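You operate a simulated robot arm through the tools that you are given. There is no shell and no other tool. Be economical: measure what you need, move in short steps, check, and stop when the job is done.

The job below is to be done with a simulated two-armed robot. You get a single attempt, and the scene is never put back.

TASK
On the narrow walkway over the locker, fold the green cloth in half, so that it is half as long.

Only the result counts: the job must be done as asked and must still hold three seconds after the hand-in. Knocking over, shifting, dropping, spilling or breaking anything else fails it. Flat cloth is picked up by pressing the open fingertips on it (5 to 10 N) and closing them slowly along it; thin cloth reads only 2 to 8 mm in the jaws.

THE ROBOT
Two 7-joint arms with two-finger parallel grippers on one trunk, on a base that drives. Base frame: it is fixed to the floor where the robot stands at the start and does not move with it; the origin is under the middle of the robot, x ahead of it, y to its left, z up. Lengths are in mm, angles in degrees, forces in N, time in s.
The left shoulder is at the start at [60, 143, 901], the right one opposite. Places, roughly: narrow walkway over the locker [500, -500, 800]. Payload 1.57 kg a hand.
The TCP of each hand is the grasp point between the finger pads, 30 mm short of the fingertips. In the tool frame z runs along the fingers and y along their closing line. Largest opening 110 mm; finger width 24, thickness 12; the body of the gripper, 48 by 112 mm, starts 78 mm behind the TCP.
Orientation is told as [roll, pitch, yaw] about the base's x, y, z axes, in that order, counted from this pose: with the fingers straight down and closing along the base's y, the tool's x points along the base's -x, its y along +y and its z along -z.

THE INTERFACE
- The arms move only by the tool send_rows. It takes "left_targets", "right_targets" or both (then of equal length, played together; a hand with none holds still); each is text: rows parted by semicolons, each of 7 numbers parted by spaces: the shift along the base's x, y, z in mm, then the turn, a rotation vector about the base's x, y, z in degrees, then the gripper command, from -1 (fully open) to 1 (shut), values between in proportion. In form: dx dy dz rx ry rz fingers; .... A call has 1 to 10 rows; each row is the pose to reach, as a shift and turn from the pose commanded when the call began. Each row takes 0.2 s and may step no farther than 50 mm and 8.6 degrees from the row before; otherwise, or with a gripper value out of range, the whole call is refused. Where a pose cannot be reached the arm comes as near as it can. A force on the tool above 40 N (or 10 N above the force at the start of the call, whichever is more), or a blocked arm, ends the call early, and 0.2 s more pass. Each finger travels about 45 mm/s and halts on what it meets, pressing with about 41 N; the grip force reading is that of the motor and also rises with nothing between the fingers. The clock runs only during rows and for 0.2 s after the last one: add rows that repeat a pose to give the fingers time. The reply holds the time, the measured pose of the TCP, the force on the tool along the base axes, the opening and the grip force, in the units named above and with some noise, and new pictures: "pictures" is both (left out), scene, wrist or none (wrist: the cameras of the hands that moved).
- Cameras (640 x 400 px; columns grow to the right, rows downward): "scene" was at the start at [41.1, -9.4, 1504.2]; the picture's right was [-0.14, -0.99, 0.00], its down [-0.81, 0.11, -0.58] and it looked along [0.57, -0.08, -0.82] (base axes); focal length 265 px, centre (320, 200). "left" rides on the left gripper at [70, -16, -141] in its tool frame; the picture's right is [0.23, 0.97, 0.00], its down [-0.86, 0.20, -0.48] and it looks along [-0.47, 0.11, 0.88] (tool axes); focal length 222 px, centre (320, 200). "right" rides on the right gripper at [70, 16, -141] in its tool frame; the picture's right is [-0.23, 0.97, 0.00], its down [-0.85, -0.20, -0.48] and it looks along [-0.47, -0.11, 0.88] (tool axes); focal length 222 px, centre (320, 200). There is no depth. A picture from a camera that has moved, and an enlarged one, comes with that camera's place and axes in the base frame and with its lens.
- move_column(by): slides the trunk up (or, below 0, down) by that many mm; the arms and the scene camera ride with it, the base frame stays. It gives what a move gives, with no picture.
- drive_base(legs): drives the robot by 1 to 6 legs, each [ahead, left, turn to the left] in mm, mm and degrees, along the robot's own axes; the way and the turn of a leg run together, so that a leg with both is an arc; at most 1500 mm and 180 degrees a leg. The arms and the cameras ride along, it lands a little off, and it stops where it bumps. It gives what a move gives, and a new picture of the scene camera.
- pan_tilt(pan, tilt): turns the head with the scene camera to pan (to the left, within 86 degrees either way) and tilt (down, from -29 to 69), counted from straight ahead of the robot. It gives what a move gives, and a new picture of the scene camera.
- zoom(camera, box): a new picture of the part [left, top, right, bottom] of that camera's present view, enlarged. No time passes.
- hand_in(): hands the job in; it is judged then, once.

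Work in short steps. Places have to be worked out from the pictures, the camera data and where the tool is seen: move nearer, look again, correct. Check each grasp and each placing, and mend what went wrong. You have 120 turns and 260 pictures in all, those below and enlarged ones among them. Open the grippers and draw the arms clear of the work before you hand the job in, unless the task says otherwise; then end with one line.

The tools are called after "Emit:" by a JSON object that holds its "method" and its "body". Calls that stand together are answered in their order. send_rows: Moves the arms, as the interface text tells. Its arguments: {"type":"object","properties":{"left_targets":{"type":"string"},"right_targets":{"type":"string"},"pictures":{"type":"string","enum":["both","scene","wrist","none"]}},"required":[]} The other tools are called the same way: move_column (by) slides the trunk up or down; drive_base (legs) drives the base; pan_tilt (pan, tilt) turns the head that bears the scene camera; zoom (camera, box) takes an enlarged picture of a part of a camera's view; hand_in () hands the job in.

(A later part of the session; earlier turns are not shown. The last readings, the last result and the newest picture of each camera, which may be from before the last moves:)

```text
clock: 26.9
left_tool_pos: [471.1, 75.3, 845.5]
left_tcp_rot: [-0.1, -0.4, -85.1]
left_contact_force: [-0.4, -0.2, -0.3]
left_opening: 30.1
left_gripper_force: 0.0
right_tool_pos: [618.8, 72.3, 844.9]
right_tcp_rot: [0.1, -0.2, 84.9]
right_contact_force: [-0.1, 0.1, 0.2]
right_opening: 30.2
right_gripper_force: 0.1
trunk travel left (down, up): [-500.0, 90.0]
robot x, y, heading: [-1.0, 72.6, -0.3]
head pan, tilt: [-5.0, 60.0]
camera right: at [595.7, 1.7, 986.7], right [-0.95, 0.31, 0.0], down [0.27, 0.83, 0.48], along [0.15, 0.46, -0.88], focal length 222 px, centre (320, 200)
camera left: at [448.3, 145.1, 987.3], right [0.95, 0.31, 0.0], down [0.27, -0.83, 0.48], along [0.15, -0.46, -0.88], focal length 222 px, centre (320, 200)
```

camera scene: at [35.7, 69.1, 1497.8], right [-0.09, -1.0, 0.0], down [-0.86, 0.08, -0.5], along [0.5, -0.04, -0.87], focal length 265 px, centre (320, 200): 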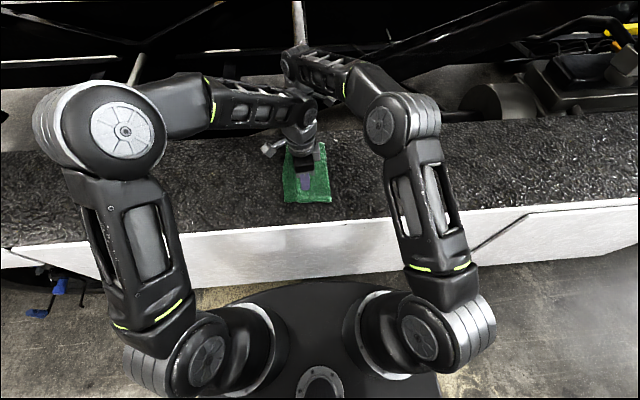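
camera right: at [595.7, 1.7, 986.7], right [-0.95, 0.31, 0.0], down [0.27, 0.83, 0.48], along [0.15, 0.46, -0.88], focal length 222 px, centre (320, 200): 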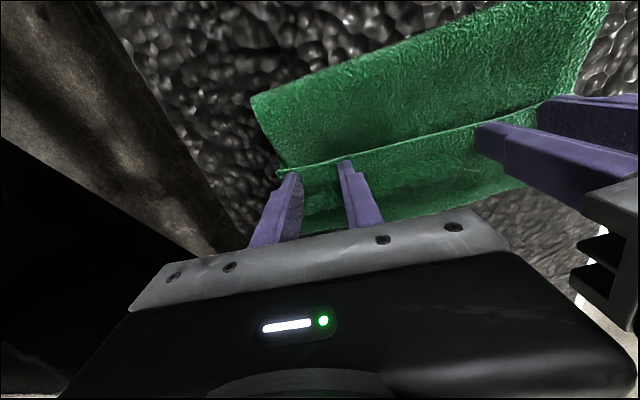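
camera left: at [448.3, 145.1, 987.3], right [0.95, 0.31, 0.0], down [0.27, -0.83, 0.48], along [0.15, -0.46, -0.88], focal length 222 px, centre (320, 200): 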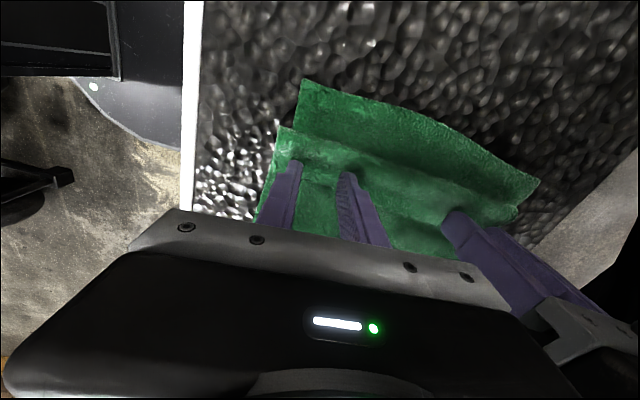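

There is no contact yet at tip z≈815. I go down 4 mm.

Emit:
{"method": "send_rows", "body": {"right_targets": "0 0 -2 0 0 0 0.45; 0 0 -4 0 0 0 0.45; 0 0 -4 0 0 0 0.45", "left_targets": "0 0 -2 0 0 0 0.45; 0 0 -4 0 0 0 0.45; 0 0 -4 0 0 0 0.45", "pictures": "none"}}

```text
clock: 27.7
left_tool_pos: [469.6, 76.1, 841.4]
left_tcp_rot: [0.0, -0.4, -85.1]
left_contact_force: [1.2, 0.2, 2.1]
left_opening: 30.2
left_gripper_force: 0.1
right_tool_pos: [617.8, 70.0, 839.5]
right_tcp_rot: [0.2, -0.2, 85.0]
right_contact_force: [-0.9, -0.2, 3.6]
right_opening: 30.1
right_gripper_force: 0.1
trunk travel left (down, up): [-500.0, 90.0]
robot x, y, heading: [-4.6, 73.9, -0.1]
head pan, tilt: [-5.0, 60.0]
```

Light contact is starting (2–4 N). I press 1 mm more and close slowly along x.

Emit:
{"method": "send_rows", "body": {"right_targets": "0 0 -0.7 0 0 0 0.45; 0 0 -0.7 0 0 0 0.5; 0 0 -0.7 0 0 0 0.55; 0 0 -0.7 0 0 0 0.61; 0 0 -0.7 0 0 0 0.67; 0 0 -0.7 0 0 0 0.74; 0 0 -0.7 0 0 0 0.82; 0 0 -0.7 0 0 0 0.9; 0 0 -0.7 0 0 0 1; 0 0 -0.7 0 0 0 1", "left_targets": "0 0 -1 0 0 0 0.45; 0 0 -1 0 0 0 0.5; 0 0 -1 0 0 0 0.55; 0 0 -1 0 0 0 0.61; 0 0 -1 0 0 0 0.67; 0 0 -1 0 0 0 0.74; 0 0 -1 0 0 0 0.82; 0 0 -1 0 0 0 0.9; 0 0 -1 0 0 0 1; 0 0 -1 0 0 0 1", "pictures": "wrist"}}

```text
clock: 29.9
left_tool_pos: [470.5, 76.6, 840.8]
left_tcp_rot: [0.0, -0.5, -85.2]
left_contact_force: [7.9, 0.5, 3.0]
left_opening: 3.7
left_gripper_force: 24.7
right_tool_pos: [617.3, 70.6, 840.6]
right_tcp_rot: [0.1, -0.3, 85.0]
right_contact_force: [-5.6, -0.9, 7.8]
right_opening: 6.0
right_gripper_force: 26.3
trunk travel left (down, up): [-500.0, 90.0]
robot x, y, heading: [-4.0, 73.9, -0.1]
head pan, tilt: [-5.0, 60.0]
camera right: at [595.1, 1.8, 982.5], right [-0.95, 0.31, 0.0], down [0.27, 0.83, 0.48], along [0.15, 0.46, -0.88], focal length 222 px, centre (320, 200)
camera left: at [447.9, 145.3, 982.9], right [0.95, 0.31, 0.0], down [0.27, -0.83, 0.48], along [0.15, -0.46, -0.87], focal length 222 px, centre (320, 200)
```

right: 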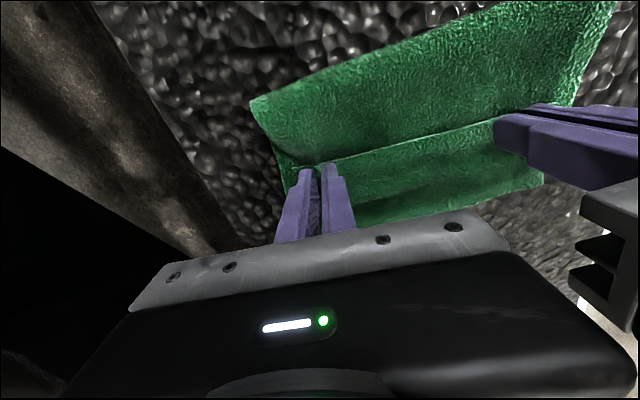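
left: 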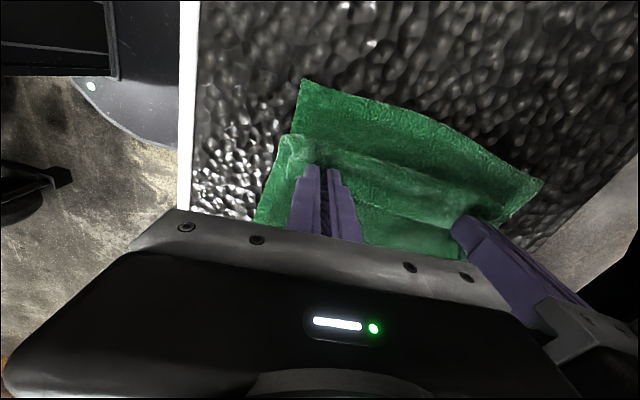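

Something is gripped (3.7 and 6.0 mm). I lift a little and look at which layers came up.

Emit:
{"method": "send_rows", "body": {"right_targets": "0 1 6 0 0 0 1; 0 3 12 0 0 0 1; 0 6 18 0 0 0 1; 0 10 24 0 0 0 1", "left_targets": "0 1 6 0 0 0 1; 0 3 12 0 0 0 1; 0 6 18 0 0 0 1; 0 10 24 0 0 0 1", "pictures": "wrist"}}

```text
clock: 30.9
left_tool_pos: [470.6, 85.5, 864.8]
left_tcp_rot: [-0.1, -0.5, -85.2]
left_contact_force: [8.3, 0.7, -0.2]
left_opening: 3.8
left_gripper_force: 23.9
right_tool_pos: [618.4, 81.6, 863.6]
right_tcp_rot: [0.1, -0.2, 85.0]
right_contact_force: [-8.8, -0.3, 0.7]
right_opening: 5.7
right_gripper_force: 25.8
trunk travel left (down, up): [-500.0, 90.0]
robot x, y, heading: [-0.3, 73.2, -0.2]
head pan, tilt: [-5.0, 60.0]
camera right: at [595.5, 12.4, 1006.1], right [-0.95, 0.31, 0.0], down [0.27, 0.83, 0.48], along [0.15, 0.46, -0.88], focal length 222 px, centre (320, 200)
camera left: at [447.9, 155.2, 1006.5], right [0.95, 0.31, 0.0], down [0.27, -0.83, 0.48], along [0.15, -0.46, -0.87], focal length 222 px, centre (320, 200)
```

right: 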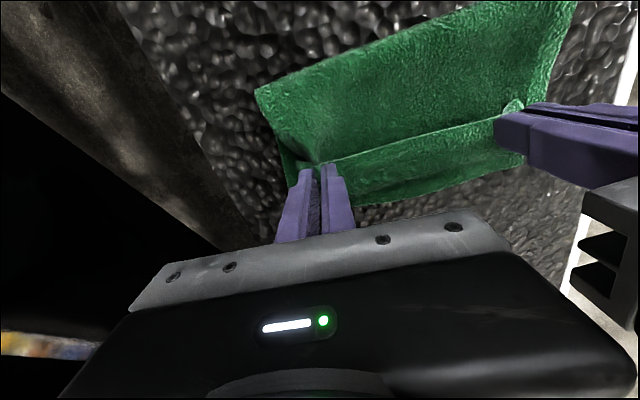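
left: 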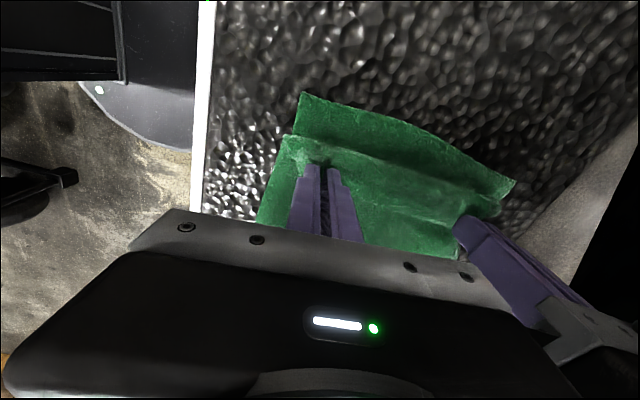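

There is ~8 N of tension between the hands, so I will bring them slightly together. First I zoom in to see which layers are held.

Emit:
{"method": "zoom", "body": {"camera": "right", "box": [230, 70, 550, 230]}}

Emit:
{"method": "zoom", "body": {"camera": "left", "box": [230, 80, 550, 280]}}

```text
2.00 times, centred on (390, 150) of right
camera zoom: at [595.5, 12.4, 1006.1], right [-0.95, 0.31, 0.0], down [0.27, 0.83, 0.48], along [0.15, 0.46, -0.88], focal length 444 px, centre (180, 300)
```

zoom: 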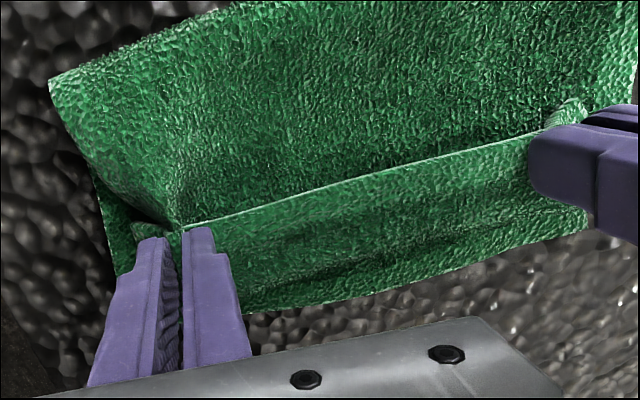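

```text
2.00 times, centred on (390, 180) of left
camera zoom: at [447.9, 155.2, 1006.5], right [0.95, 0.31, 0.0], down [0.27, -0.83, 0.48], along [0.15, -0.46, -0.87], focal length 444 px, centre (180, 240)
```

zoom: 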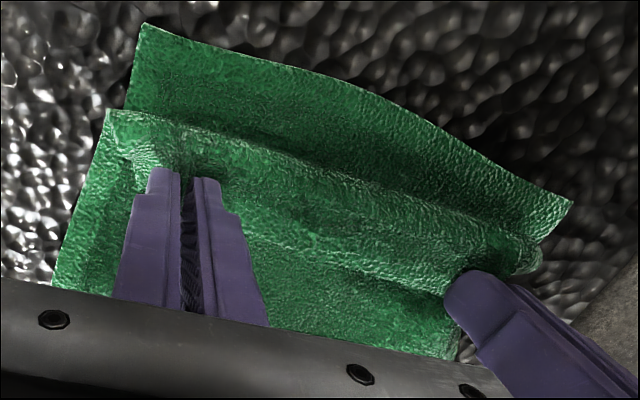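

It is not fully clear which layers are held, so I continue the small arc over the crease to y≈126 (near) and y≈118 (far), then check.

Emit:
{"method": "send_rows", "body": {"right_targets": "-1 5 5 0 0 0 1; -2 11 8 0 0 0 1; -3 17 8 0 0 0 1; -3 23 6 0 0 0 1; -3 28 2 0 0 0 1; -3 32 -4 0 0 0 1; -3 35 -10 0 0 0 1", "left_targets": "1 5 5 0 0 0 1; 2 11 8 0 0 0 1; 3 18 8 0 0 0 1; 3 25 6 0 0 0 1; 3 31 2 0 0 0 1; 3 36 -4 0 0 0 1; 3 39 -10 0 0 0 1", "pictures": "both"}}

```text
clock: 32.5
left_tool_pos: [473.3, 123.8, 854.6]
left_tcp_rot: [0.0, -0.4, -85.2]
left_contact_force: [1.1, 0.7, -0.7]
left_opening: 4.0
left_gripper_force: 24.2
right_tool_pos: [616.0, 114.9, 853.1]
right_tcp_rot: [0.0, -0.2, 84.9]
right_contact_force: [-1.8, 0.5, 1.0]
right_opening: 5.2
right_gripper_force: 25.3
trunk travel left (down, up): [-500.0, 90.0]
robot x, y, heading: [1.2, 74.0, -0.1]
head pan, tilt: [-5.0, 60.0]
camera scene: at [36.0, 69.1, 1497.8], right [-0.09, -1.0, 0.0], down [-0.86, 0.08, -0.5], along [0.5, -0.04, -0.87], focal length 265 px, centre (320, 200)
camera right: at [592.7, 47.1, 995.5], right [-0.95, 0.31, 0.0], down [0.27, 0.83, 0.48], along [0.15, 0.46, -0.88], focal length 222 px, centre (320, 200)
camera left: at [450.6, 194.5, 996.2], right [0.95, 0.31, 0.0], down [0.27, -0.83, 0.48], along [0.15, -0.46, -0.88], focal length 222 px, centre (320, 200)
```

scene: 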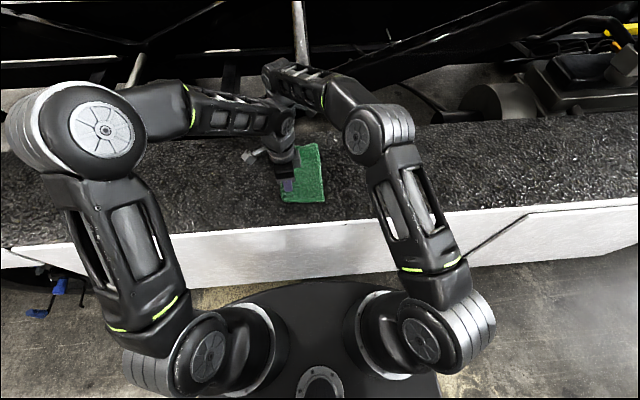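
right: 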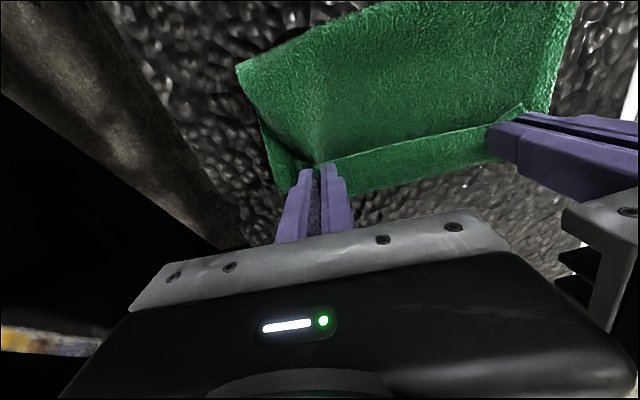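
left: 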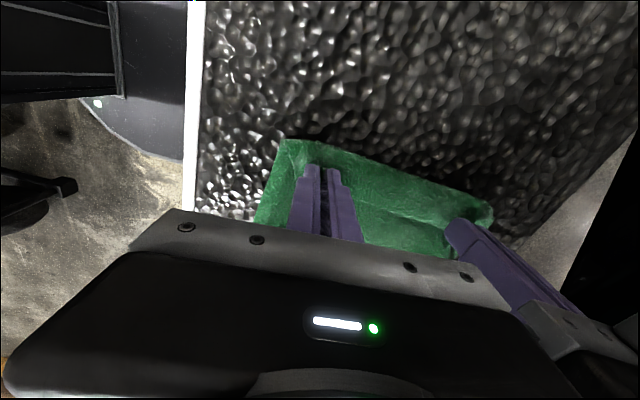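

The crease is still ahead of the pinch and the fold line was pulled to y≈21, so both layers came along. I reverse the arc, put it back and release.

Emit:
{"method": "send_rows", "body": {"right_targets": "1 -6 8 0 0 0 1; 2 -14 14 0 0 0 1; 3 -22 14 0 0 0 1; 3 -30 10 0 0 0 1; 3 -37 4 0 0 0 1; 3 -42 -3 0 0 0 1; 3 -45 -9 0 0 0 1; 3 -47 -13 0 0 0 1; 3 -47 -13 0 0 0 0.8; 3 -47 -13 0 0 0 0.6", "left_targets": "-1 -6 8 0 0 0 1; -2 -14 14 0 0 0 1; -3 -22 14 0 0 0 1; -3 -31 10 0 0 0 1; -3 -39 4 0 0 0 1; -3 -45 -3 0 0 0 1; -3 -49 -9 0 0 0 1; -3 -51 -13 0 0 0 1; -3 -51 -13 0 0 0 0.8; -3 -51 -13 0 0 0 0.6", "pictures": "wrist"}}

```text
clock: 34.7
left_tool_pos: [468.8, 73.8, 840.9]
left_tcp_rot: [-0.1, -0.4, -85.1]
left_contact_force: [-0.5, 0.1, 1.7]
left_opening: 21.0
left_gripper_force: 0.1
right_tool_pos: [620.4, 69.0, 841.2]
right_tcp_rot: [-0.1, -0.3, 85.0]
right_contact_force: [2.7, 0.2, 4.1]
right_opening: 19.9
right_gripper_force: 0.0
trunk travel left (down, up): [-500.0, 90.0]
robot x, y, heading: [-0.2, 76.6, -0.1]
head pan, tilt: [-5.0, 60.0]
camera right: at [595.9, -0.4, 983.3], right [-0.95, 0.31, 0.0], down [0.27, 0.83, 0.48], along [0.15, 0.46, -0.88], focal length 222 px, centre (320, 200)
camera left: at [447.2, 142.9, 983.6], right [0.95, 0.31, 0.0], down [0.27, -0.83, 0.48], along [0.15, -0.46, -0.88], focal length 222 px, centre (320, 200)
```

right: 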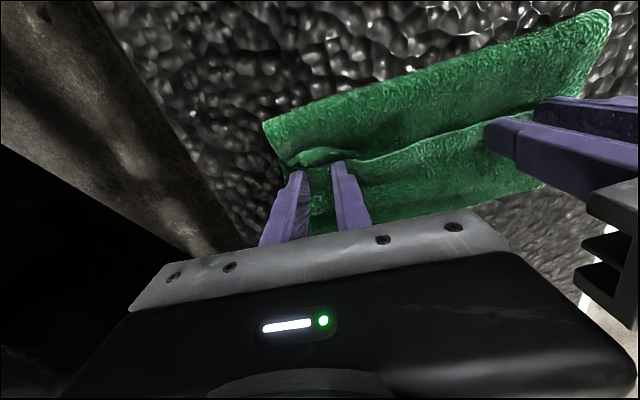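
left: 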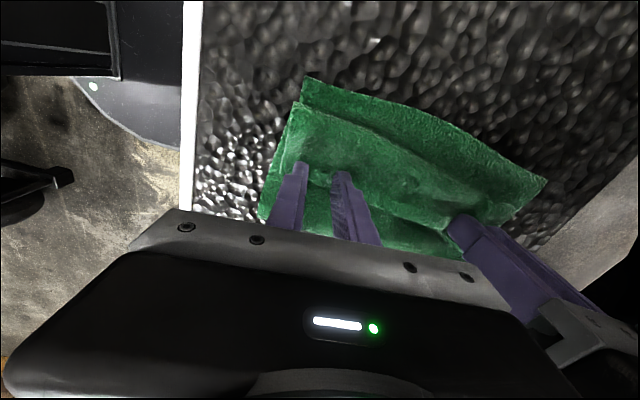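

I draw the hands straight up with the fingers open and look again.

Emit:
{"method": "send_rows", "body": {"right_targets": "0 0 2 0 0 0 0.45; 0 0 22 0 0 0 0.45; 0 -30 52 0 0 0 0.45; 0 -75 72 0 0 0 0.45; 0 -120 82 0 0 0 0.45; 0 -165 92 0 0 0 0.45", "left_targets": "0 0 2 0 0 0 0.45; 0 0 22 0 0 0 0.45; 0 30 52 0 0 0 0.45; 0 75 72 0 0 0 0.45; 0 120 82 0 0 0 0.45; 0 165 92 0 0 0 0.45", "pictures": "none"}}

Emit:
{"method": "zoom", "body": {"camera": "scene", "box": [260, 120, 388, 220]}}

```text
clock: 36.1
left_tool_pos: [469.6, 238.5, 933.9]
left_tcp_rot: [-0.1, -0.4, -85.2]
left_contact_force: [-0.3, 0.3, 0.1]
left_opening: 30.2
left_gripper_force: 0.0
right_tool_pos: [618.5, -97.1, 932.6]
right_tcp_rot: [0.0, -0.2, 85.0]
right_contact_force: [-0.1, -0.2, -0.5]
right_opening: 30.3
right_gripper_force: 0.2
trunk travel left (down, up): [-500.0, 90.0]
robot x, y, heading: [0.8, 73.7, -0.4]
head pan, tilt: [-5.0, 60.0]
```

```text
4.00 times, centred on (324, 170) of scene
camera zoom: at [35.3, 68.8, 1497.8], right [-0.09, -1.0, 0.0], down [-0.86, 0.08, -0.5], along [0.5, -0.04, -0.87], focal length 1058 px, centre (304, 320)
```

zoom: 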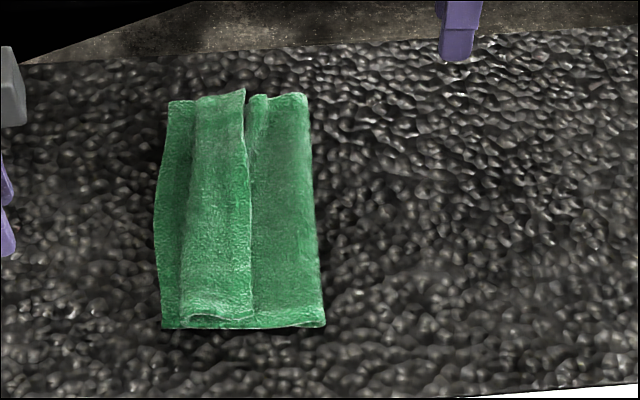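

The flap is still folded back and now a bit looser: free edge y≈68–76, crease y≈110–129, fold y≈19, bottom edge y≈134–147. I will try sweeping the free edge over in +y, using four spread fingertips held just above the upper layer. First I position the hands on its -y side.

Emit:
{"method": "send_rows", "body": {"left_targets": "2 -45 0 0 0 0 0.2; 4 -90 0 0 0 0 0; 6 -135 0 0 0 0 -0.2; 8 -175 -20 0 0 0 -0.2; 8 -187 -45 0 0 0 -0.2; 8 -187 -60 0 0 0 -0.2; 8 -187 -60 0 0 0 -0.2", "right_targets": "-1 35 0 0 0 0 0.2; -2 70 0 0 0 0 0; -4 105 0 0 0 0 -0.2; -5 135 -20 0 0 0 -0.2; -5 142 -45 0 0 0 -0.2; -5 142 -60 0 0 0 -0.2; -5 142 -60 0 0 0 -0.2", "pictures": "wrist"}}

```text
clock: 37.7
left_tool_pos: [478.1, 51.7, 873.3]
left_tcp_rot: [-0.2, -0.4, -85.1]
left_contact_force: [0.3, -0.8, 0.2]
left_opening: 65.9
left_gripper_force: 0.2
right_tool_pos: [613.2, 46.6, 872.0]
right_tcp_rot: [0.1, -0.2, 84.9]
right_contact_force: [-0.7, -0.5, -0.5]
right_opening: 66.1
right_gripper_force: 0.2
trunk travel left (down, up): [-500.0, 90.0]
robot x, y, heading: [1.4, 76.2, -0.2]
head pan, tilt: [-5.0, 60.0]
camera right: at [590.3, -23.3, 1014.3], right [-0.95, 0.31, 0.0], down [0.27, 0.83, 0.48], along [0.15, 0.46, -0.88], focal length 222 px, centre (320, 200)
camera left: at [456.0, 121.1, 1015.7], right [0.95, 0.31, 0.0], down [0.27, -0.83, 0.48], along [0.15, -0.46, -0.88], focal length 222 px, centre (320, 200)
```

right: 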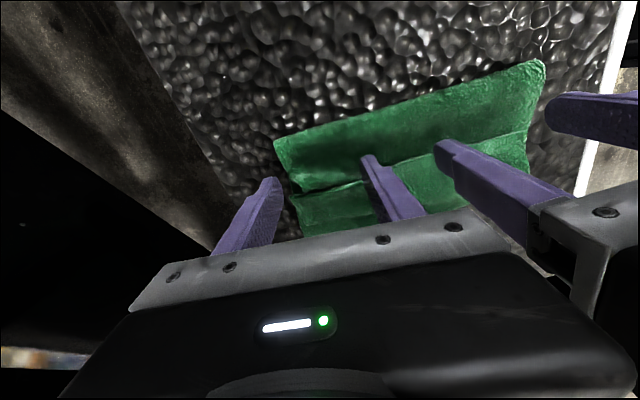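
left: 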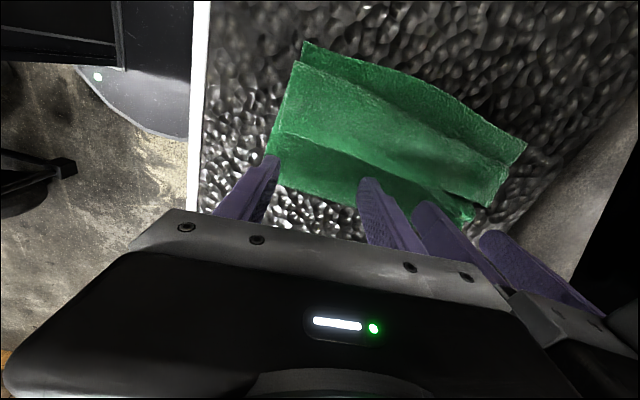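

The free edge is clearly visible ahead of the fingers. I narrow the opening slightly and lower the tips to just above the upper layer.

Emit:
{"method": "send_rows", "body": {"left_targets": "0 0 -10 0 0 0 0.05; 0 0 -20 0 0 0 0.05; 0 0 -28 0 0 0 0.05; 0 0 -33 0 0 0 0.05; 0 0 -35 0 0 0 0.05; 0 0 -35 0 0 0 0.05", "right_targets": "0 0 -10 0 0 0 0.05; 0 0 -20 0 0 0 0.05; 0 0 -28 0 0 0 0.05; 0 0 -33 0 0 0 0.05; 0 0 -35 0 0 0 0.05; 0 0 -35 0 0 0 0.05", "pictures": "wrist"}}

```text
clock: 39.1
left_tool_pos: [479.6, 52.1, 838.9]
left_tcp_rot: [-0.1, -0.3, -85.2]
left_contact_force: [1.3, -0.6, 1.1]
left_opening: 52.3
left_gripper_force: 0.0
right_tool_pos: [613.1, 45.7, 838.6]
right_tcp_rot: [0.1, -0.3, 85.0]
right_contact_force: [0.7, -0.2, 1.8]
right_opening: 52.5
right_gripper_force: 0.0
trunk travel left (down, up): [-500.0, 90.0]
robot x, y, heading: [1.6, 74.3, -0.1]
head pan, tilt: [-5.0, 60.0]
camera right: at [590.6, -23.4, 979.8], right [-0.95, 0.31, 0.0], down [0.27, 0.83, 0.48], along [0.15, 0.46, -0.88], focal length 222 px, centre (320, 200)
camera left: at [456.0, 121.0, 980.8], right [0.95, 0.31, 0.0], down [0.27, -0.83, 0.48], along [0.15, -0.46, -0.88], focal length 222 px, centre (320, 200)
```

right: 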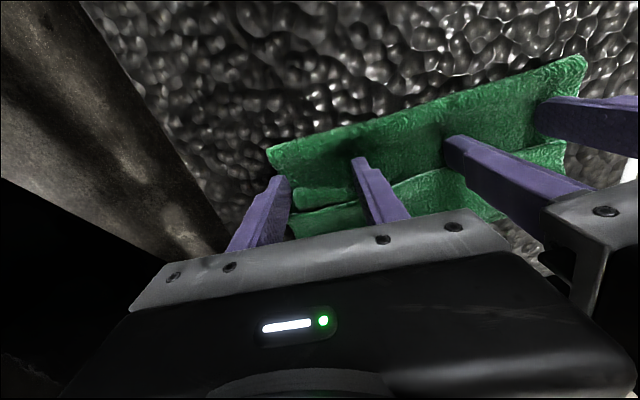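
left: 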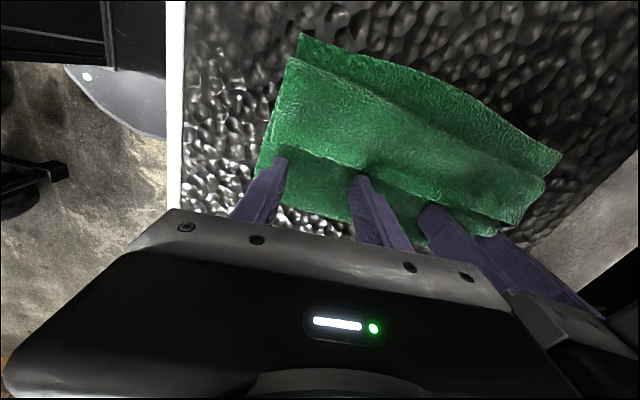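

The tips just brush the upper layer (1–2 N). I sweep 30 mm in +y and look.

Emit:
{"method": "send_rows", "body": {"left_targets": "0 5 0.3 0 0 0 0.05; 0 11 0.5 0 0 0 0.05; 0 17 0.5 0 0 0 0.05; 0 23 0.5 0 0 0 0.05; 0 29 1 0 0 0 0.05; 0 35 2 0 0 0 0.05", "right_targets": "0 5 0.3 0 0 0 0.05; 0 11 0.5 0 0 0 0.05; 0 17 0.5 0 0 0 0.05; 0 23 0.5 0 0 0 0.05; 0 29 1 0 0 0 0.05; 0 35 2 0 0 0 0.05", "pictures": "wrist"}}

```text
clock: 40.5
left_tool_pos: [479.2, 86.2, 840.4]
left_tcp_rot: [-0.1, -0.3, -85.1]
left_contact_force: [1.4, -0.1, -0.8]
left_opening: 52.2
left_gripper_force: 0.1
right_tool_pos: [613.7, 80.8, 840.2]
right_tcp_rot: [0.1, -0.2, 85.0]
right_contact_force: [0.2, -0.5, 0.3]
right_opening: 52.0
right_gripper_force: 0.0
trunk travel left (down, up): [-500.0, 90.0]
robot x, y, heading: [-1.5, 73.5, -0.0]
head pan, tilt: [-5.0, 60.0]
camera right: at [590.5, 12.3, 981.9], right [-0.95, 0.31, 0.0], down [0.27, 0.83, 0.48], along [0.15, 0.46, -0.88], focal length 222 px, centre (320, 200)
camera left: at [456.1, 156.7, 982.6], right [0.95, 0.31, 0.0], down [0.27, -0.83, 0.48], along [0.15, -0.46, -0.88], focal length 222 px, centre (320, 200)
```

right: 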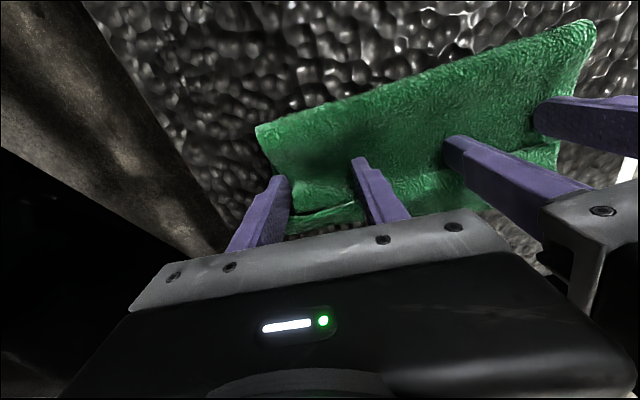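
left: 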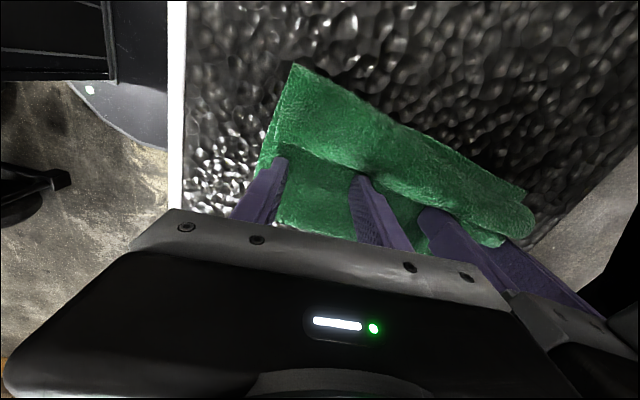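

The crease moved, but the upper layer slid along too: the fold line is now at y≈31, so something must hold that layer. I move the right hand back to y≈50 to press the upper layer down, and the left stays.

Emit:
{"method": "send_rows", "body": {"right_targets": "0 -4 6 0 0 0 0.05; 0 -16 8 0 0 0 0.05; -6 -28 8 0 0 0 0.05; -10 -31 3 0 0 0 0.05; -10 -31 -1 0 0 0 0.05; -10 -31 -3 0 0 0 0.05; -10 -31 -4 0 0 0 0.05", "pictures": "wrist"}}

```text
clock: 42.1
left_tool_pos: [477.6, 87.6, 842.3]
left_tcp_rot: [-0.1, -0.5, -85.1]
left_contact_force: [0.8, 0.8, 0.6]
left_opening: 52.2
left_gripper_force: 0.1
right_tool_pos: [602.9, 50.7, 837.9]
right_tcp_rot: [0.0, -0.2, 84.9]
right_contact_force: [1.7, -0.5, 7.0]
right_opening: 52.5
right_gripper_force: 0.2
trunk travel left (down, up): [-500.0, 90.0]
robot x, y, heading: [1.3, 72.3, -0.1]
head pan, tilt: [-5.0, 60.0]
camera right: at [580.6, -19.0, 978.9], right [-0.95, 0.31, 0.0], down [0.27, 0.83, 0.48], along [0.15, 0.46, -0.88], focal length 222 px, centre (320, 200)
```

right: 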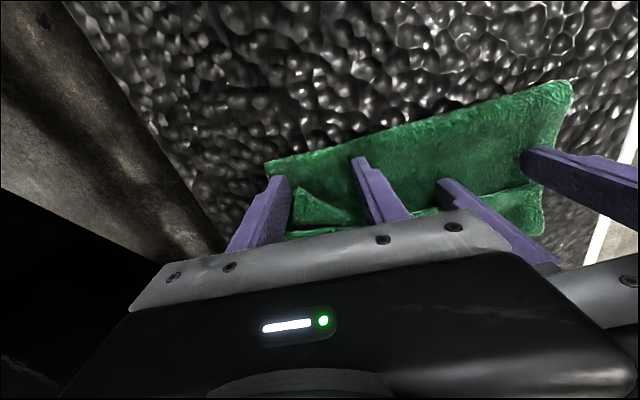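

The right hand presses with 7 N. I add a bit more pressure and sweep the left hand 35 mm in +y.

Emit:
{"method": "send_rows", "body": {"right_targets": "0 0 -1 0 0 0 0.05; 0 0 -1.5 0 0 0 0.05; 0 0 -1.5 0 0 0 0.05; 0 0 -1.5 0 0 0 0.05; 0 0 -1.5 0 0 0 0.05; 0 0 -1.5 0 0 0 0.05; 0 0 -1.5 0 0 0 0.05", "left_targets": "0 0 -1.5 0 0 0 0.05; 0 5 -1.5 0 0 0 0.05; 0 11 -1.5 0 0 0 0.05; 0 17 -1.5 0 0 0 0.05; 0 23 -1.5 0 0 0 0.05; 0 29 -1.5 0 0 0 0.05; 0 35 -1.5 0 0 0 0.05", "pictures": "wrist"}}

```text
clock: 43.7
left_tool_pos: [476.1, 122.0, 839.8]
left_tcp_rot: [0.1, -0.4, -85.1]
left_contact_force: [0.4, -2.1, 1.0]
left_opening: 52.2
left_gripper_force: 0.1
right_tool_pos: [602.5, 50.6, 835.7]
right_tcp_rot: [0.0, -0.2, 84.9]
right_contact_force: [7.4, 0.9, 21.2]
right_opening: 52.3
right_gripper_force: 0.3
trunk travel left (down, up): [-500.0, 90.0]
robot x, y, heading: [2.7, 74.9, -0.3]
head pan, tilt: [-5.0, 60.0]
camera right: at [580.2, -19.1, 977.6], right [-0.95, 0.31, 0.0], down [0.27, 0.83, 0.48], along [0.15, 0.46, -0.88], focal length 222 px, centre (320, 200)
camera left: at [454.6, 191.5, 981.5], right [0.95, 0.31, 0.0], down [0.27, -0.83, 0.48], along [0.15, -0.46, -0.87], focal length 222 px, centre (320, 200)
```

right: 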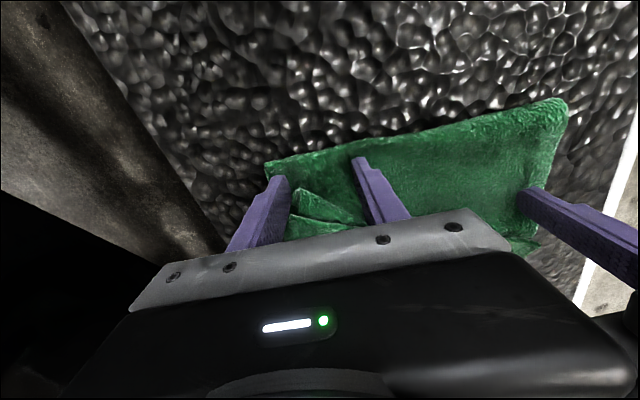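
left: 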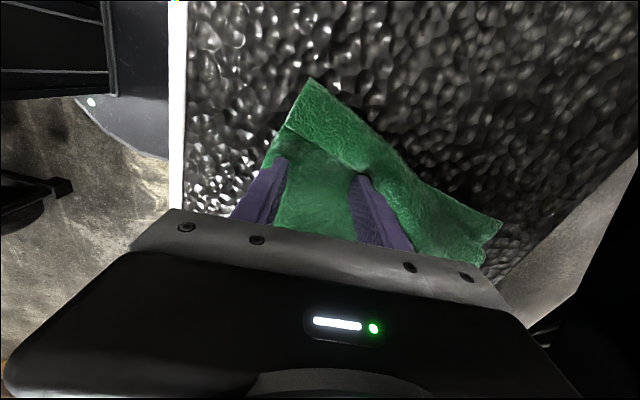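

The flap still isn't flipping and the near side is dragging along, so I stop sweeping. I lift both hands clear and look.

Emit:
{"method": "send_rows", "body": {"right_targets": "0 0 15 0 0 0 0.05; 0 -20 45 0 0 0 0.05; 0 -60 70 0 0 0 0.05; 0 -100 90 0 0 0 0.05; 0 -145 95 0 0 0 0.05", "left_targets": "0 0 15 0 0 0 0.05; 0 20 45 0 0 0 0.05; 0 50 70 0 0 0 0.05; 0 85 90 0 0 0 0.05; 0 120 95 0 0 0 0.05", "pictures": "wrist"}}

Emit:
{"method": "zoom", "body": {"camera": "scene", "box": [240, 120, 368, 220]}}

```text
clock: 44.9
left_tool_pos: [478.2, 241.9, 935.1]
left_tcp_rot: [-0.2, -0.4, -85.0]
left_contact_force: [-0.2, -0.2, -0.3]
left_opening: 52.5
left_gripper_force: 0.0
right_tool_pos: [603.3, -95.7, 929.2]
right_tcp_rot: [0.1, -0.2, 85.1]
right_contact_force: [-0.1, 0.8, -0.2]
right_opening: 52.3
right_gripper_force: 0.0
trunk travel left (down, up): [-500.0, 90.0]
robot x, y, heading: [-1.1, 74.6, 0.1]
head pan, tilt: [-5.0, 60.0]
camera right: at [580.5, -164.5, 1070.9], right [-0.95, 0.31, 0.0], down [0.27, 0.83, 0.48], along [0.15, 0.46, -0.88], focal length 222 px, centre (320, 200)
camera left: at [455.7, 312.1, 1076.2], right [0.95, 0.31, 0.0], down [0.27, -0.83, 0.48], along [0.15, -0.46, -0.88], focal length 222 px, centre (320, 200)
```

right: 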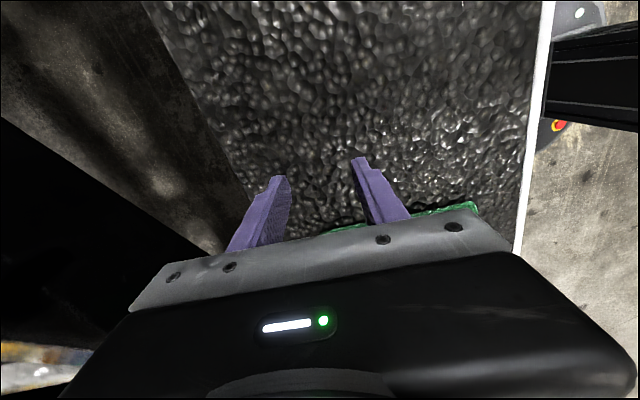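
left: 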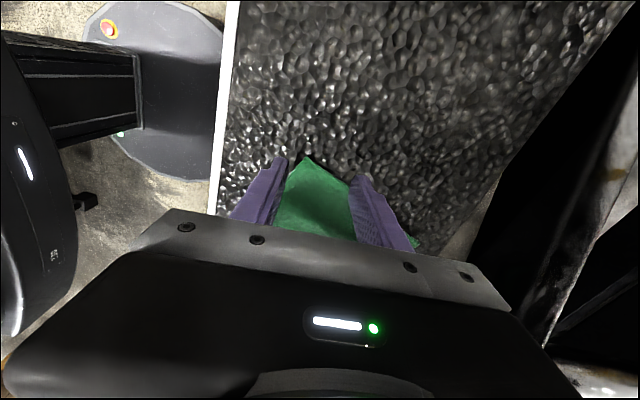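

```text
4.00 times, centred on (304, 170) of scene
camera zoom: at [35.6, 68.7, 1497.7], right [-0.09, -1.0, 0.0], down [-0.86, 0.08, -0.5], along [0.5, -0.04, -0.87], focal length 1058 px, centre (384, 320)
```

zoom: 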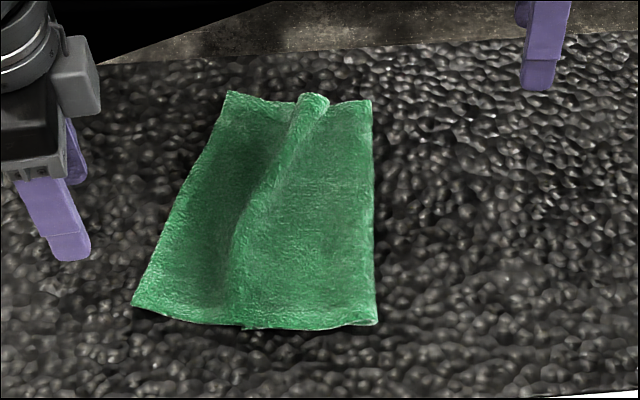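

The near part has actually flipped: the edge runs from about (670,150) to (466,225), which is ~217 mm long and matches the cloth width. The ridge may just be slack. I zoom closer to confirm.

Emit:
{"method": "zoom", "body": {"camera": "scene", "box": [262, 138, 326, 178]}}

Emit:
{"method": "zoom", "body": {"camera": "scene", "box": [262, 168, 326, 208]}}

```text
10.00 times, centred on (294, 158) of scene
camera zoom: at [35.6, 68.7, 1497.7], right [-0.09, -1.0, 0.0], down [-0.86, 0.08, -0.5], along [0.5, -0.04, -0.87], focal length 2646 px, centre (580, 620)
```

zoom: 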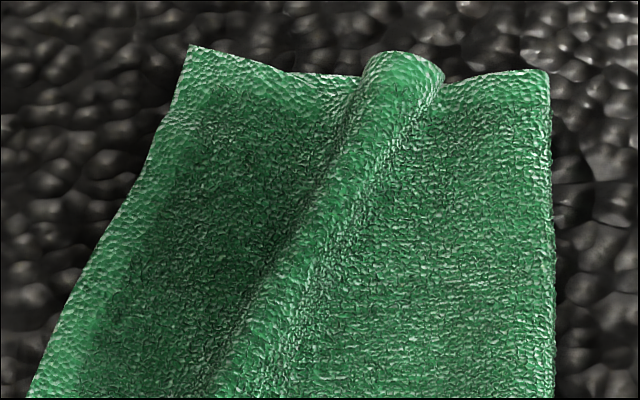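

```text
10.00 times, centred on (294, 188) of scene
camera zoom: at [35.6, 68.7, 1497.7], right [-0.09, -1.0, 0.0], down [-0.86, 0.08, -0.5], along [0.5, -0.04, -0.87], focal length 2646 px, centre (580, 320)
```

zoom: 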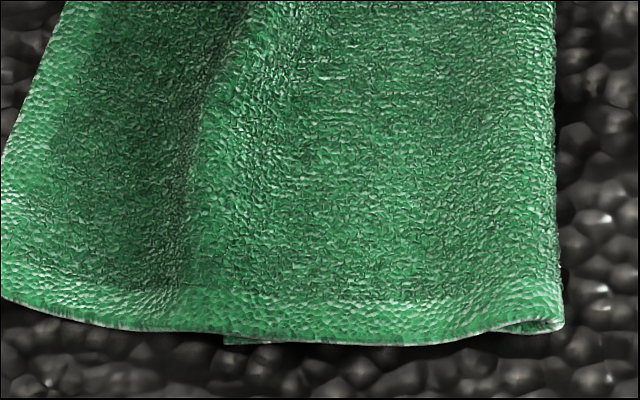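

The flap is fully flipped: it is now a clean two-layer fold with slack, but the upper edge overhangs (near corner (466,225), far corner (670,150), bottom edge y≈136–144) and the fold is at y≈36. I will pinch the upper edge near both corners along its direction, lift it back over y≈0 so the fold moves, and lay it down matched. I position the hands now, turned with the edge.

Emit:
{"method": "send_rows", "body": {"left_targets": "4 -5 0 0 0 -8 0.3; 8 -15 -10 0 0 -16 0.5; 13 -25 -20 0 0 -24 0.53; 13 -30 -40 0 0 -25 0.53; 13 -30 -60 0 0 -25 0.53; 13 -30 -60 0 0 -25 0.53; 13 -30 -60 0 0 -25 0.53", "right_targets": "6 42 0 0 0 -3 0.3; 12 84 0 0 0 -6 0.5; 18 126 0 0 0 -9 0.53; 24 168 -10 0 0 -12 0.53; 30 210 -25 0 0 -15 0.53; 36 245 -45 0 0 -15 0.53; 36 253 -55 0 0 -15 0.53"}}

```text
clock: 46.5
left_tool_pos: [490.0, 212.4, 873.2]
left_tcp_rot: [-0.1, -0.5, -110.0]
left_contact_force: [1.0, 0.6, 0.0]
left_opening: 25.9
left_gripper_force: 0.0
right_tool_pos: [630.4, 148.2, 895.3]
right_tcp_rot: [-0.2, -0.4, 70.0]
right_contact_force: [-1.3, -0.1, -0.8]
right_opening: 25.9
right_gripper_force: 0.1
right hand out of reach, approached as far as the arm can: row 6, 7
trunk travel left (down, up): [-500.0, 90.0]
robot x, y, heading: [0.3, 69.8, -0.2]
head pan, tilt: [-5.0, 60.0]
camera scene: at [36.2, 69.4, 1497.7], right [-0.09, -1.0, 0.0], down [-0.86, 0.08, -0.5], along [0.5, -0.04, -0.87], focal length 265 px, centre (320, 200)
camera right: at [588.8, 87.0, 1037.5], right [-0.84, 0.55, 0.0], down [0.48, 0.73, 0.49], along [0.27, 0.41, -0.87], focal length 222 px, centre (320, 200)
camera left: at [499.8, 284.5, 1016.1], right [0.99, -0.12, 0.0], down [-0.1, -0.87, 0.48], along [-0.06, -0.48, -0.88], focal length 222 px, centre (320, 200)
```

scene: 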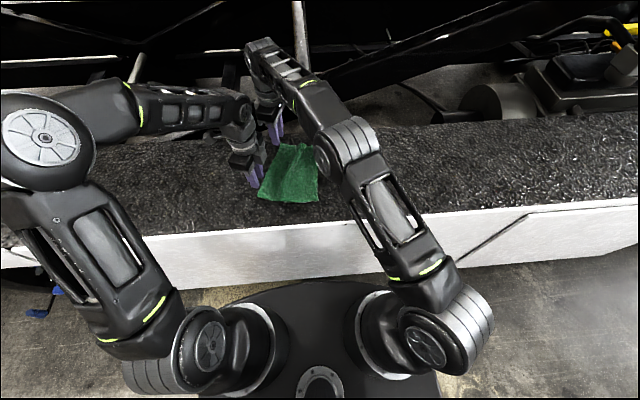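
right: 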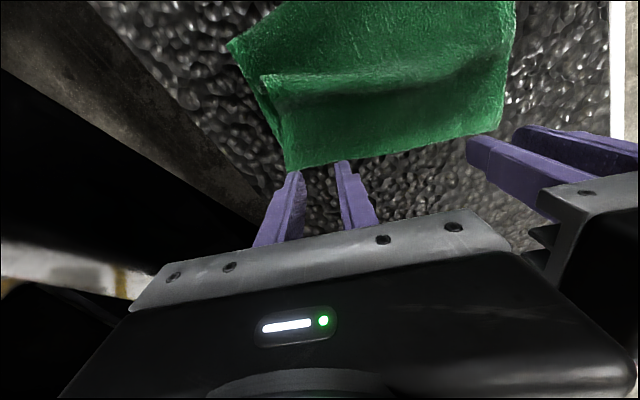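
left: 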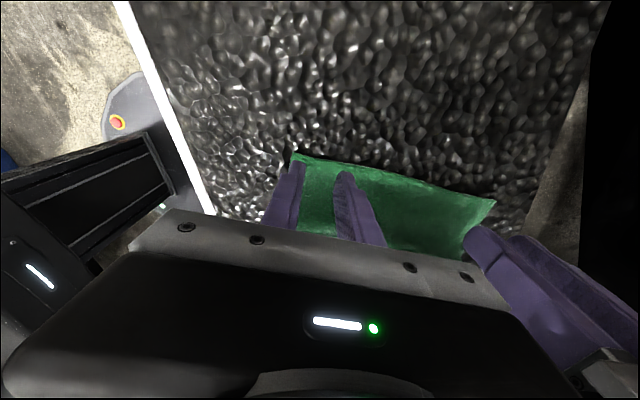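

The right hand is short of reach, so I drive the base 50 mm left. The fingertips are about 40 mm above the cloth.

Emit:
{"method": "drive_base", "body": {"legs": [[0, 50, 0]]}}

```text
clock: 47.5
left_tool_pos: [490.3, 264.6, 874.0]
left_tcp_rot: [-0.2, -0.5, -110.1]
left_contact_force: [0.4, -0.4, -0.5]
left_opening: 25.9
left_gripper_force: 0.1
right_tool_pos: [629.2, 199.4, 896.6]
right_tcp_rot: [-0.3, -0.5, 70.0]
right_contact_force: [-0.2, 0.2, -0.5]
right_opening: 25.9
right_gripper_force: 0.0
trunk travel left (down, up): [-500.0, 90.0]
robot x, y, heading: [0.2, 125.9, 0.0]
head pan, tilt: [-5.0, 60.0]
camera scene: at [35.9, 121.2, 1497.8], right [-0.09, -1.0, 0.0], down [-0.86, 0.08, -0.5], along [0.5, -0.05, -0.87], focal length 265 px, centre (320, 200)
```

scene: 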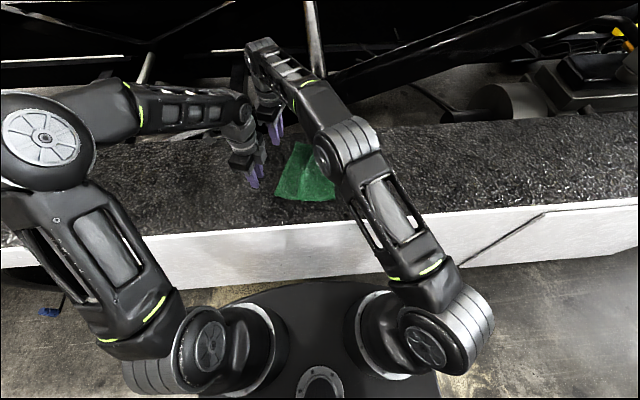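

Now I move both hands over the pinch points, at about 20 mm clearance.

Emit:
{"method": "send_rows", "body": {"left_targets": "0 -20 0 0 0 0 0.53; 1 -40 -6 0 0 0 0.53; 1 -52 -16 0 0 0 0.53; 1 -52 -22 0 0 0 0.53", "right_targets": "3 -20 -5 0 0 0 0.53; 6 -38 -15 0 0 0 0.53; 9 -45 -28 0 0 0 0.53; 9 -45 -36 0 0 0 0.53", "pictures": "wrist"}}

```text
clock: 48.5
left_tool_pos: [491.6, 209.9, 853.1]
left_tcp_rot: [-0.2, -0.3, -110.0]
left_contact_force: [0.0, 0.1, 0.5]
left_opening: 25.8
left_gripper_force: 0.1
right_tool_pos: [637.4, 153.0, 859.9]
right_tcp_rot: [-0.2, -0.4, 70.0]
right_contact_force: [0.1, 0.3, -0.2]
right_opening: 25.8
right_gripper_force: 0.1
trunk travel left (down, up): [-500.0, 90.0]
robot x, y, heading: [-1.8, 124.3, -0.1]
head pan, tilt: [-5.0, 60.0]
camera right: at [597.0, 91.8, 1001.9], right [-0.84, 0.55, 0.0], down [0.48, 0.73, 0.49], along [0.27, 0.41, -0.87], focal length 222 px, centre (320, 200)
camera left: at [500.8, 283.0, 994.4], right [0.99, -0.12, 0.0], down [-0.1, -0.87, 0.48], along [-0.06, -0.48, -0.88], focal length 222 px, centre (320, 200)
```

right: 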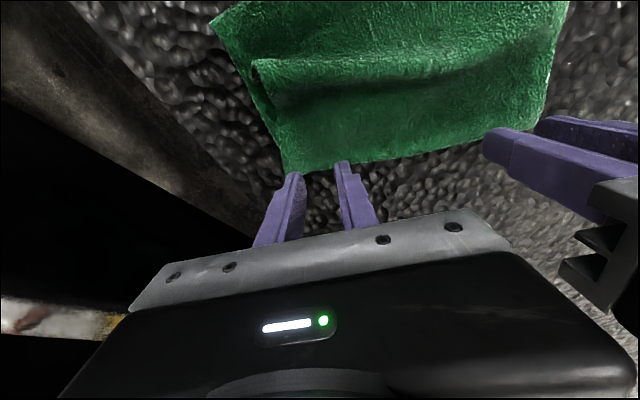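
left: 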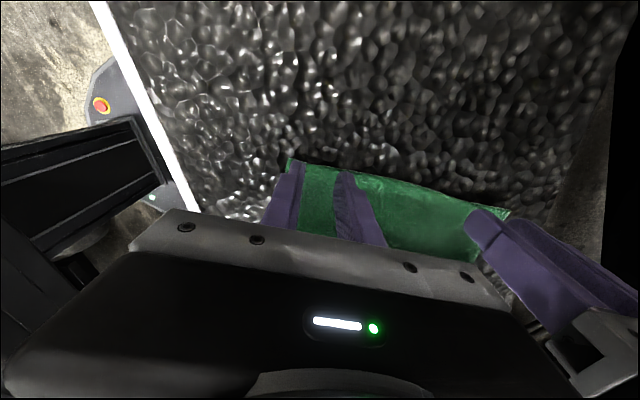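

The left tip is ~4 mm inside the edge and the right tip sits on the edge line, so I shift the right hand 5 mm inward. I lower both towards contact.

Emit:
{"method": "send_rows", "body": {"left_targets": "0 0 -6 0 0 0 0.53; 0 0 -11 0 0 0 0.53; 0 0 -15 0 0 0 0.53; 0 0 -17 0 0 0 0.53; 0 0 -18.5 0 0 0 0.53; 0 0 -18.5 0 0 0 0.53", "right_targets": "-2 -5 -8 0 0 0 0.53; -2 -5 -16 0 0 0 0.53; -2 -5 -21 0 0 0 0.53; -2 -5 -23 0 0 0 0.53; -2 -5 -25 0 0 0 0.53; -2 -5 -25 0 0 0 0.53", "pictures": "wrist"}}

```text
clock: 49.9
left_tool_pos: [491.5, 212.0, 835.2]
left_tcp_rot: [-0.1, -0.4, -110.1]
left_contact_force: [-0.3, 0.3, 1.0]
left_opening: 25.9
left_gripper_force: 0.1
right_tool_pos: [636.3, 148.7, 835.6]
right_tcp_rot: [-0.2, -0.4, 70.0]
right_contact_force: [-0.1, -0.1, 1.0]
right_opening: 25.6
right_gripper_force: 0.0
trunk travel left (down, up): [-500.0, 90.0]
robot x, y, heading: [1.4, 125.8, -0.1]
head pan, tilt: [-5.0, 60.0]
camera right: at [595.6, 87.1, 977.2], right [-0.84, 0.55, 0.0], down [0.48, 0.73, 0.49], along [0.27, 0.41, -0.87], focal length 222 px, centre (320, 200)
camera left: at [500.2, 283.2, 976.1], right [0.99, -0.12, 0.0], down [-0.1, -0.87, 0.48], along [-0.06, -0.48, -0.88], focal length 222 px, centre (320, 200)
```

right: 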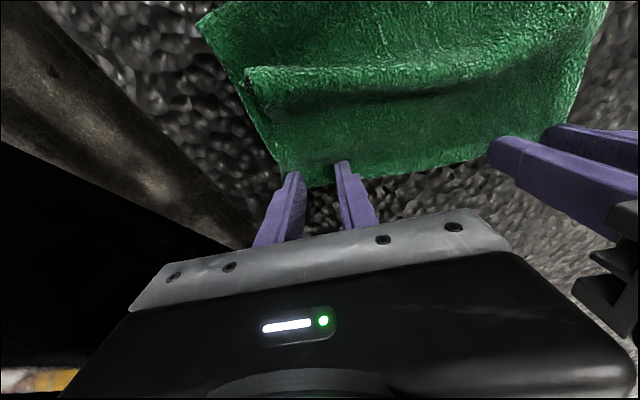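
left: 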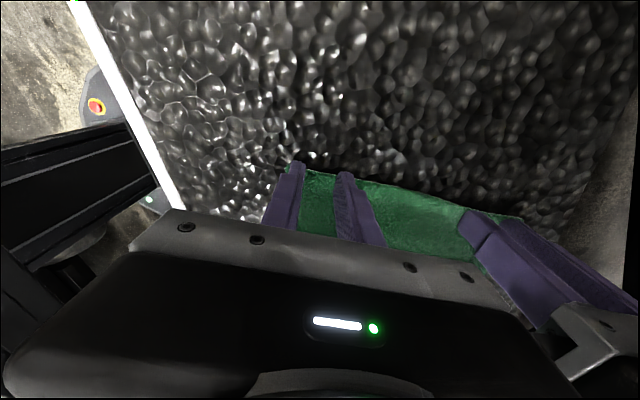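

The placement looks right, with the edge passing under the tips. I press ~2 mm more to get a grip force and check it.

Emit:
{"method": "send_rows", "body": {"left_targets": "0 0 -1.5 0 0 0 0.53; 0 0 -2.2 0 0 0 0.53; 0 0 -2.2 0 0 0 0.53", "right_targets": "0 0 -1.5 0 0 0 0.53; 0 0 -2 0 0 0 0.53; 0 0 -2 0 0 0 0.53", "pictures": "none"}}

```text
clock: 50.7
left_tool_pos: [491.5, 211.2, 833.0]
left_tcp_rot: [0.0, -0.3, -110.0]
left_contact_force: [-1.7, 3.6, 12.4]
left_opening: 25.6
left_gripper_force: 0.1
right_tool_pos: [636.2, 148.3, 833.6]
right_tcp_rot: [-0.3, -0.5, 70.0]
right_contact_force: [2.6, -1.7, 3.1]
right_opening: 25.9
right_gripper_force: 0.1
trunk travel left (down, up): [-500.0, 90.0]
robot x, y, heading: [0.1, 126.1, 0.0]
head pan, tilt: [-5.0, 60.0]
```

Left presses with 12 N and right with 3 N. I fine-tune both and close slowly.

Emit:
{"method": "send_rows", "body": {"left_targets": "0 0 0.3 0 0 0 0.53; 0 0 0.3 0 0 0 0.58; 0 0 0.3 0 0 0 0.63; 0 0 0.3 0 0 0 0.68; 0 0 0.3 0 0 0 0.74; 0 0 0.3 0 0 0 0.8; 0 0 0.3 0 0 0 0.87; 0 0 0.3 0 0 0 0.94; 0 0 0.3 0 0 0 1; 0 0 0.3 0 0 0 1", "right_targets": "0 0 -0.8 0 0 0 0.53; 0 0 -0.8 0 0 0 0.58; 0 0 -0.8 0 0 0 0.63; 0 0 -0.8 0 0 0 0.68; 0 0 -0.8 0 0 0 0.74; 0 0 -0.8 0 0 0 0.8; 0 0 -0.8 0 0 0 0.87; 0 0 -0.8 0 0 0 0.94; 0 0 -0.8 0 0 0 1; 0 0 -0.8 0 0 0 1", "pictures": "wrist"}}

```text
clock: 52.9
left_tool_pos: [491.3, 210.4, 832.4]
left_tcp_rot: [0.1, -0.4, -110.0]
left_contact_force: [6.5, -4.9, 9.8]
left_opening: 4.0
left_gripper_force: 24.4
right_tool_pos: [636.3, 151.0, 833.4]
right_tcp_rot: [-0.2, -0.5, 70.0]
right_contact_force: [-3.8, 9.1, 13.1]
right_opening: 2.6
right_gripper_force: 23.7
trunk travel left (down, up): [-500.0, 90.0]
robot x, y, heading: [-1.0, 126.9, -0.1]
head pan, tilt: [-5.0, 60.0]
camera right: at [594.3, 88.0, 975.2], right [-0.84, 0.55, 0.0], down [0.48, 0.73, 0.49], along [0.27, 0.41, -0.87], focal length 222 px, centre (320, 200)
camera left: at [499.4, 282.9, 974.7], right [0.99, -0.12, 0.0], down [-0.11, -0.87, 0.48], along [-0.06, -0.48, -0.87], focal length 222 px, centre (320, 200)
```

right: 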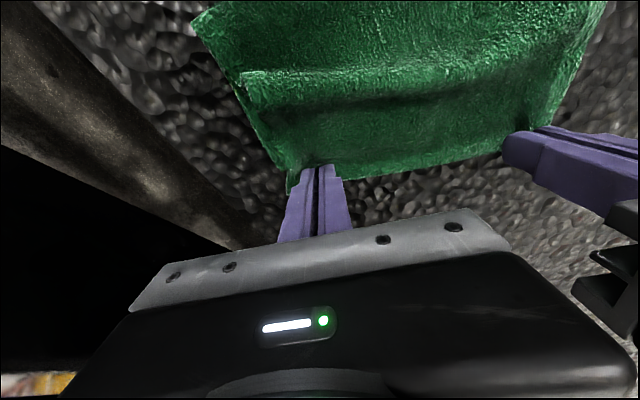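
left: 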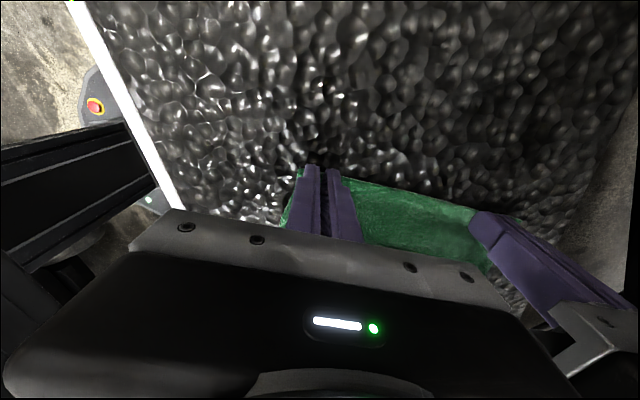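

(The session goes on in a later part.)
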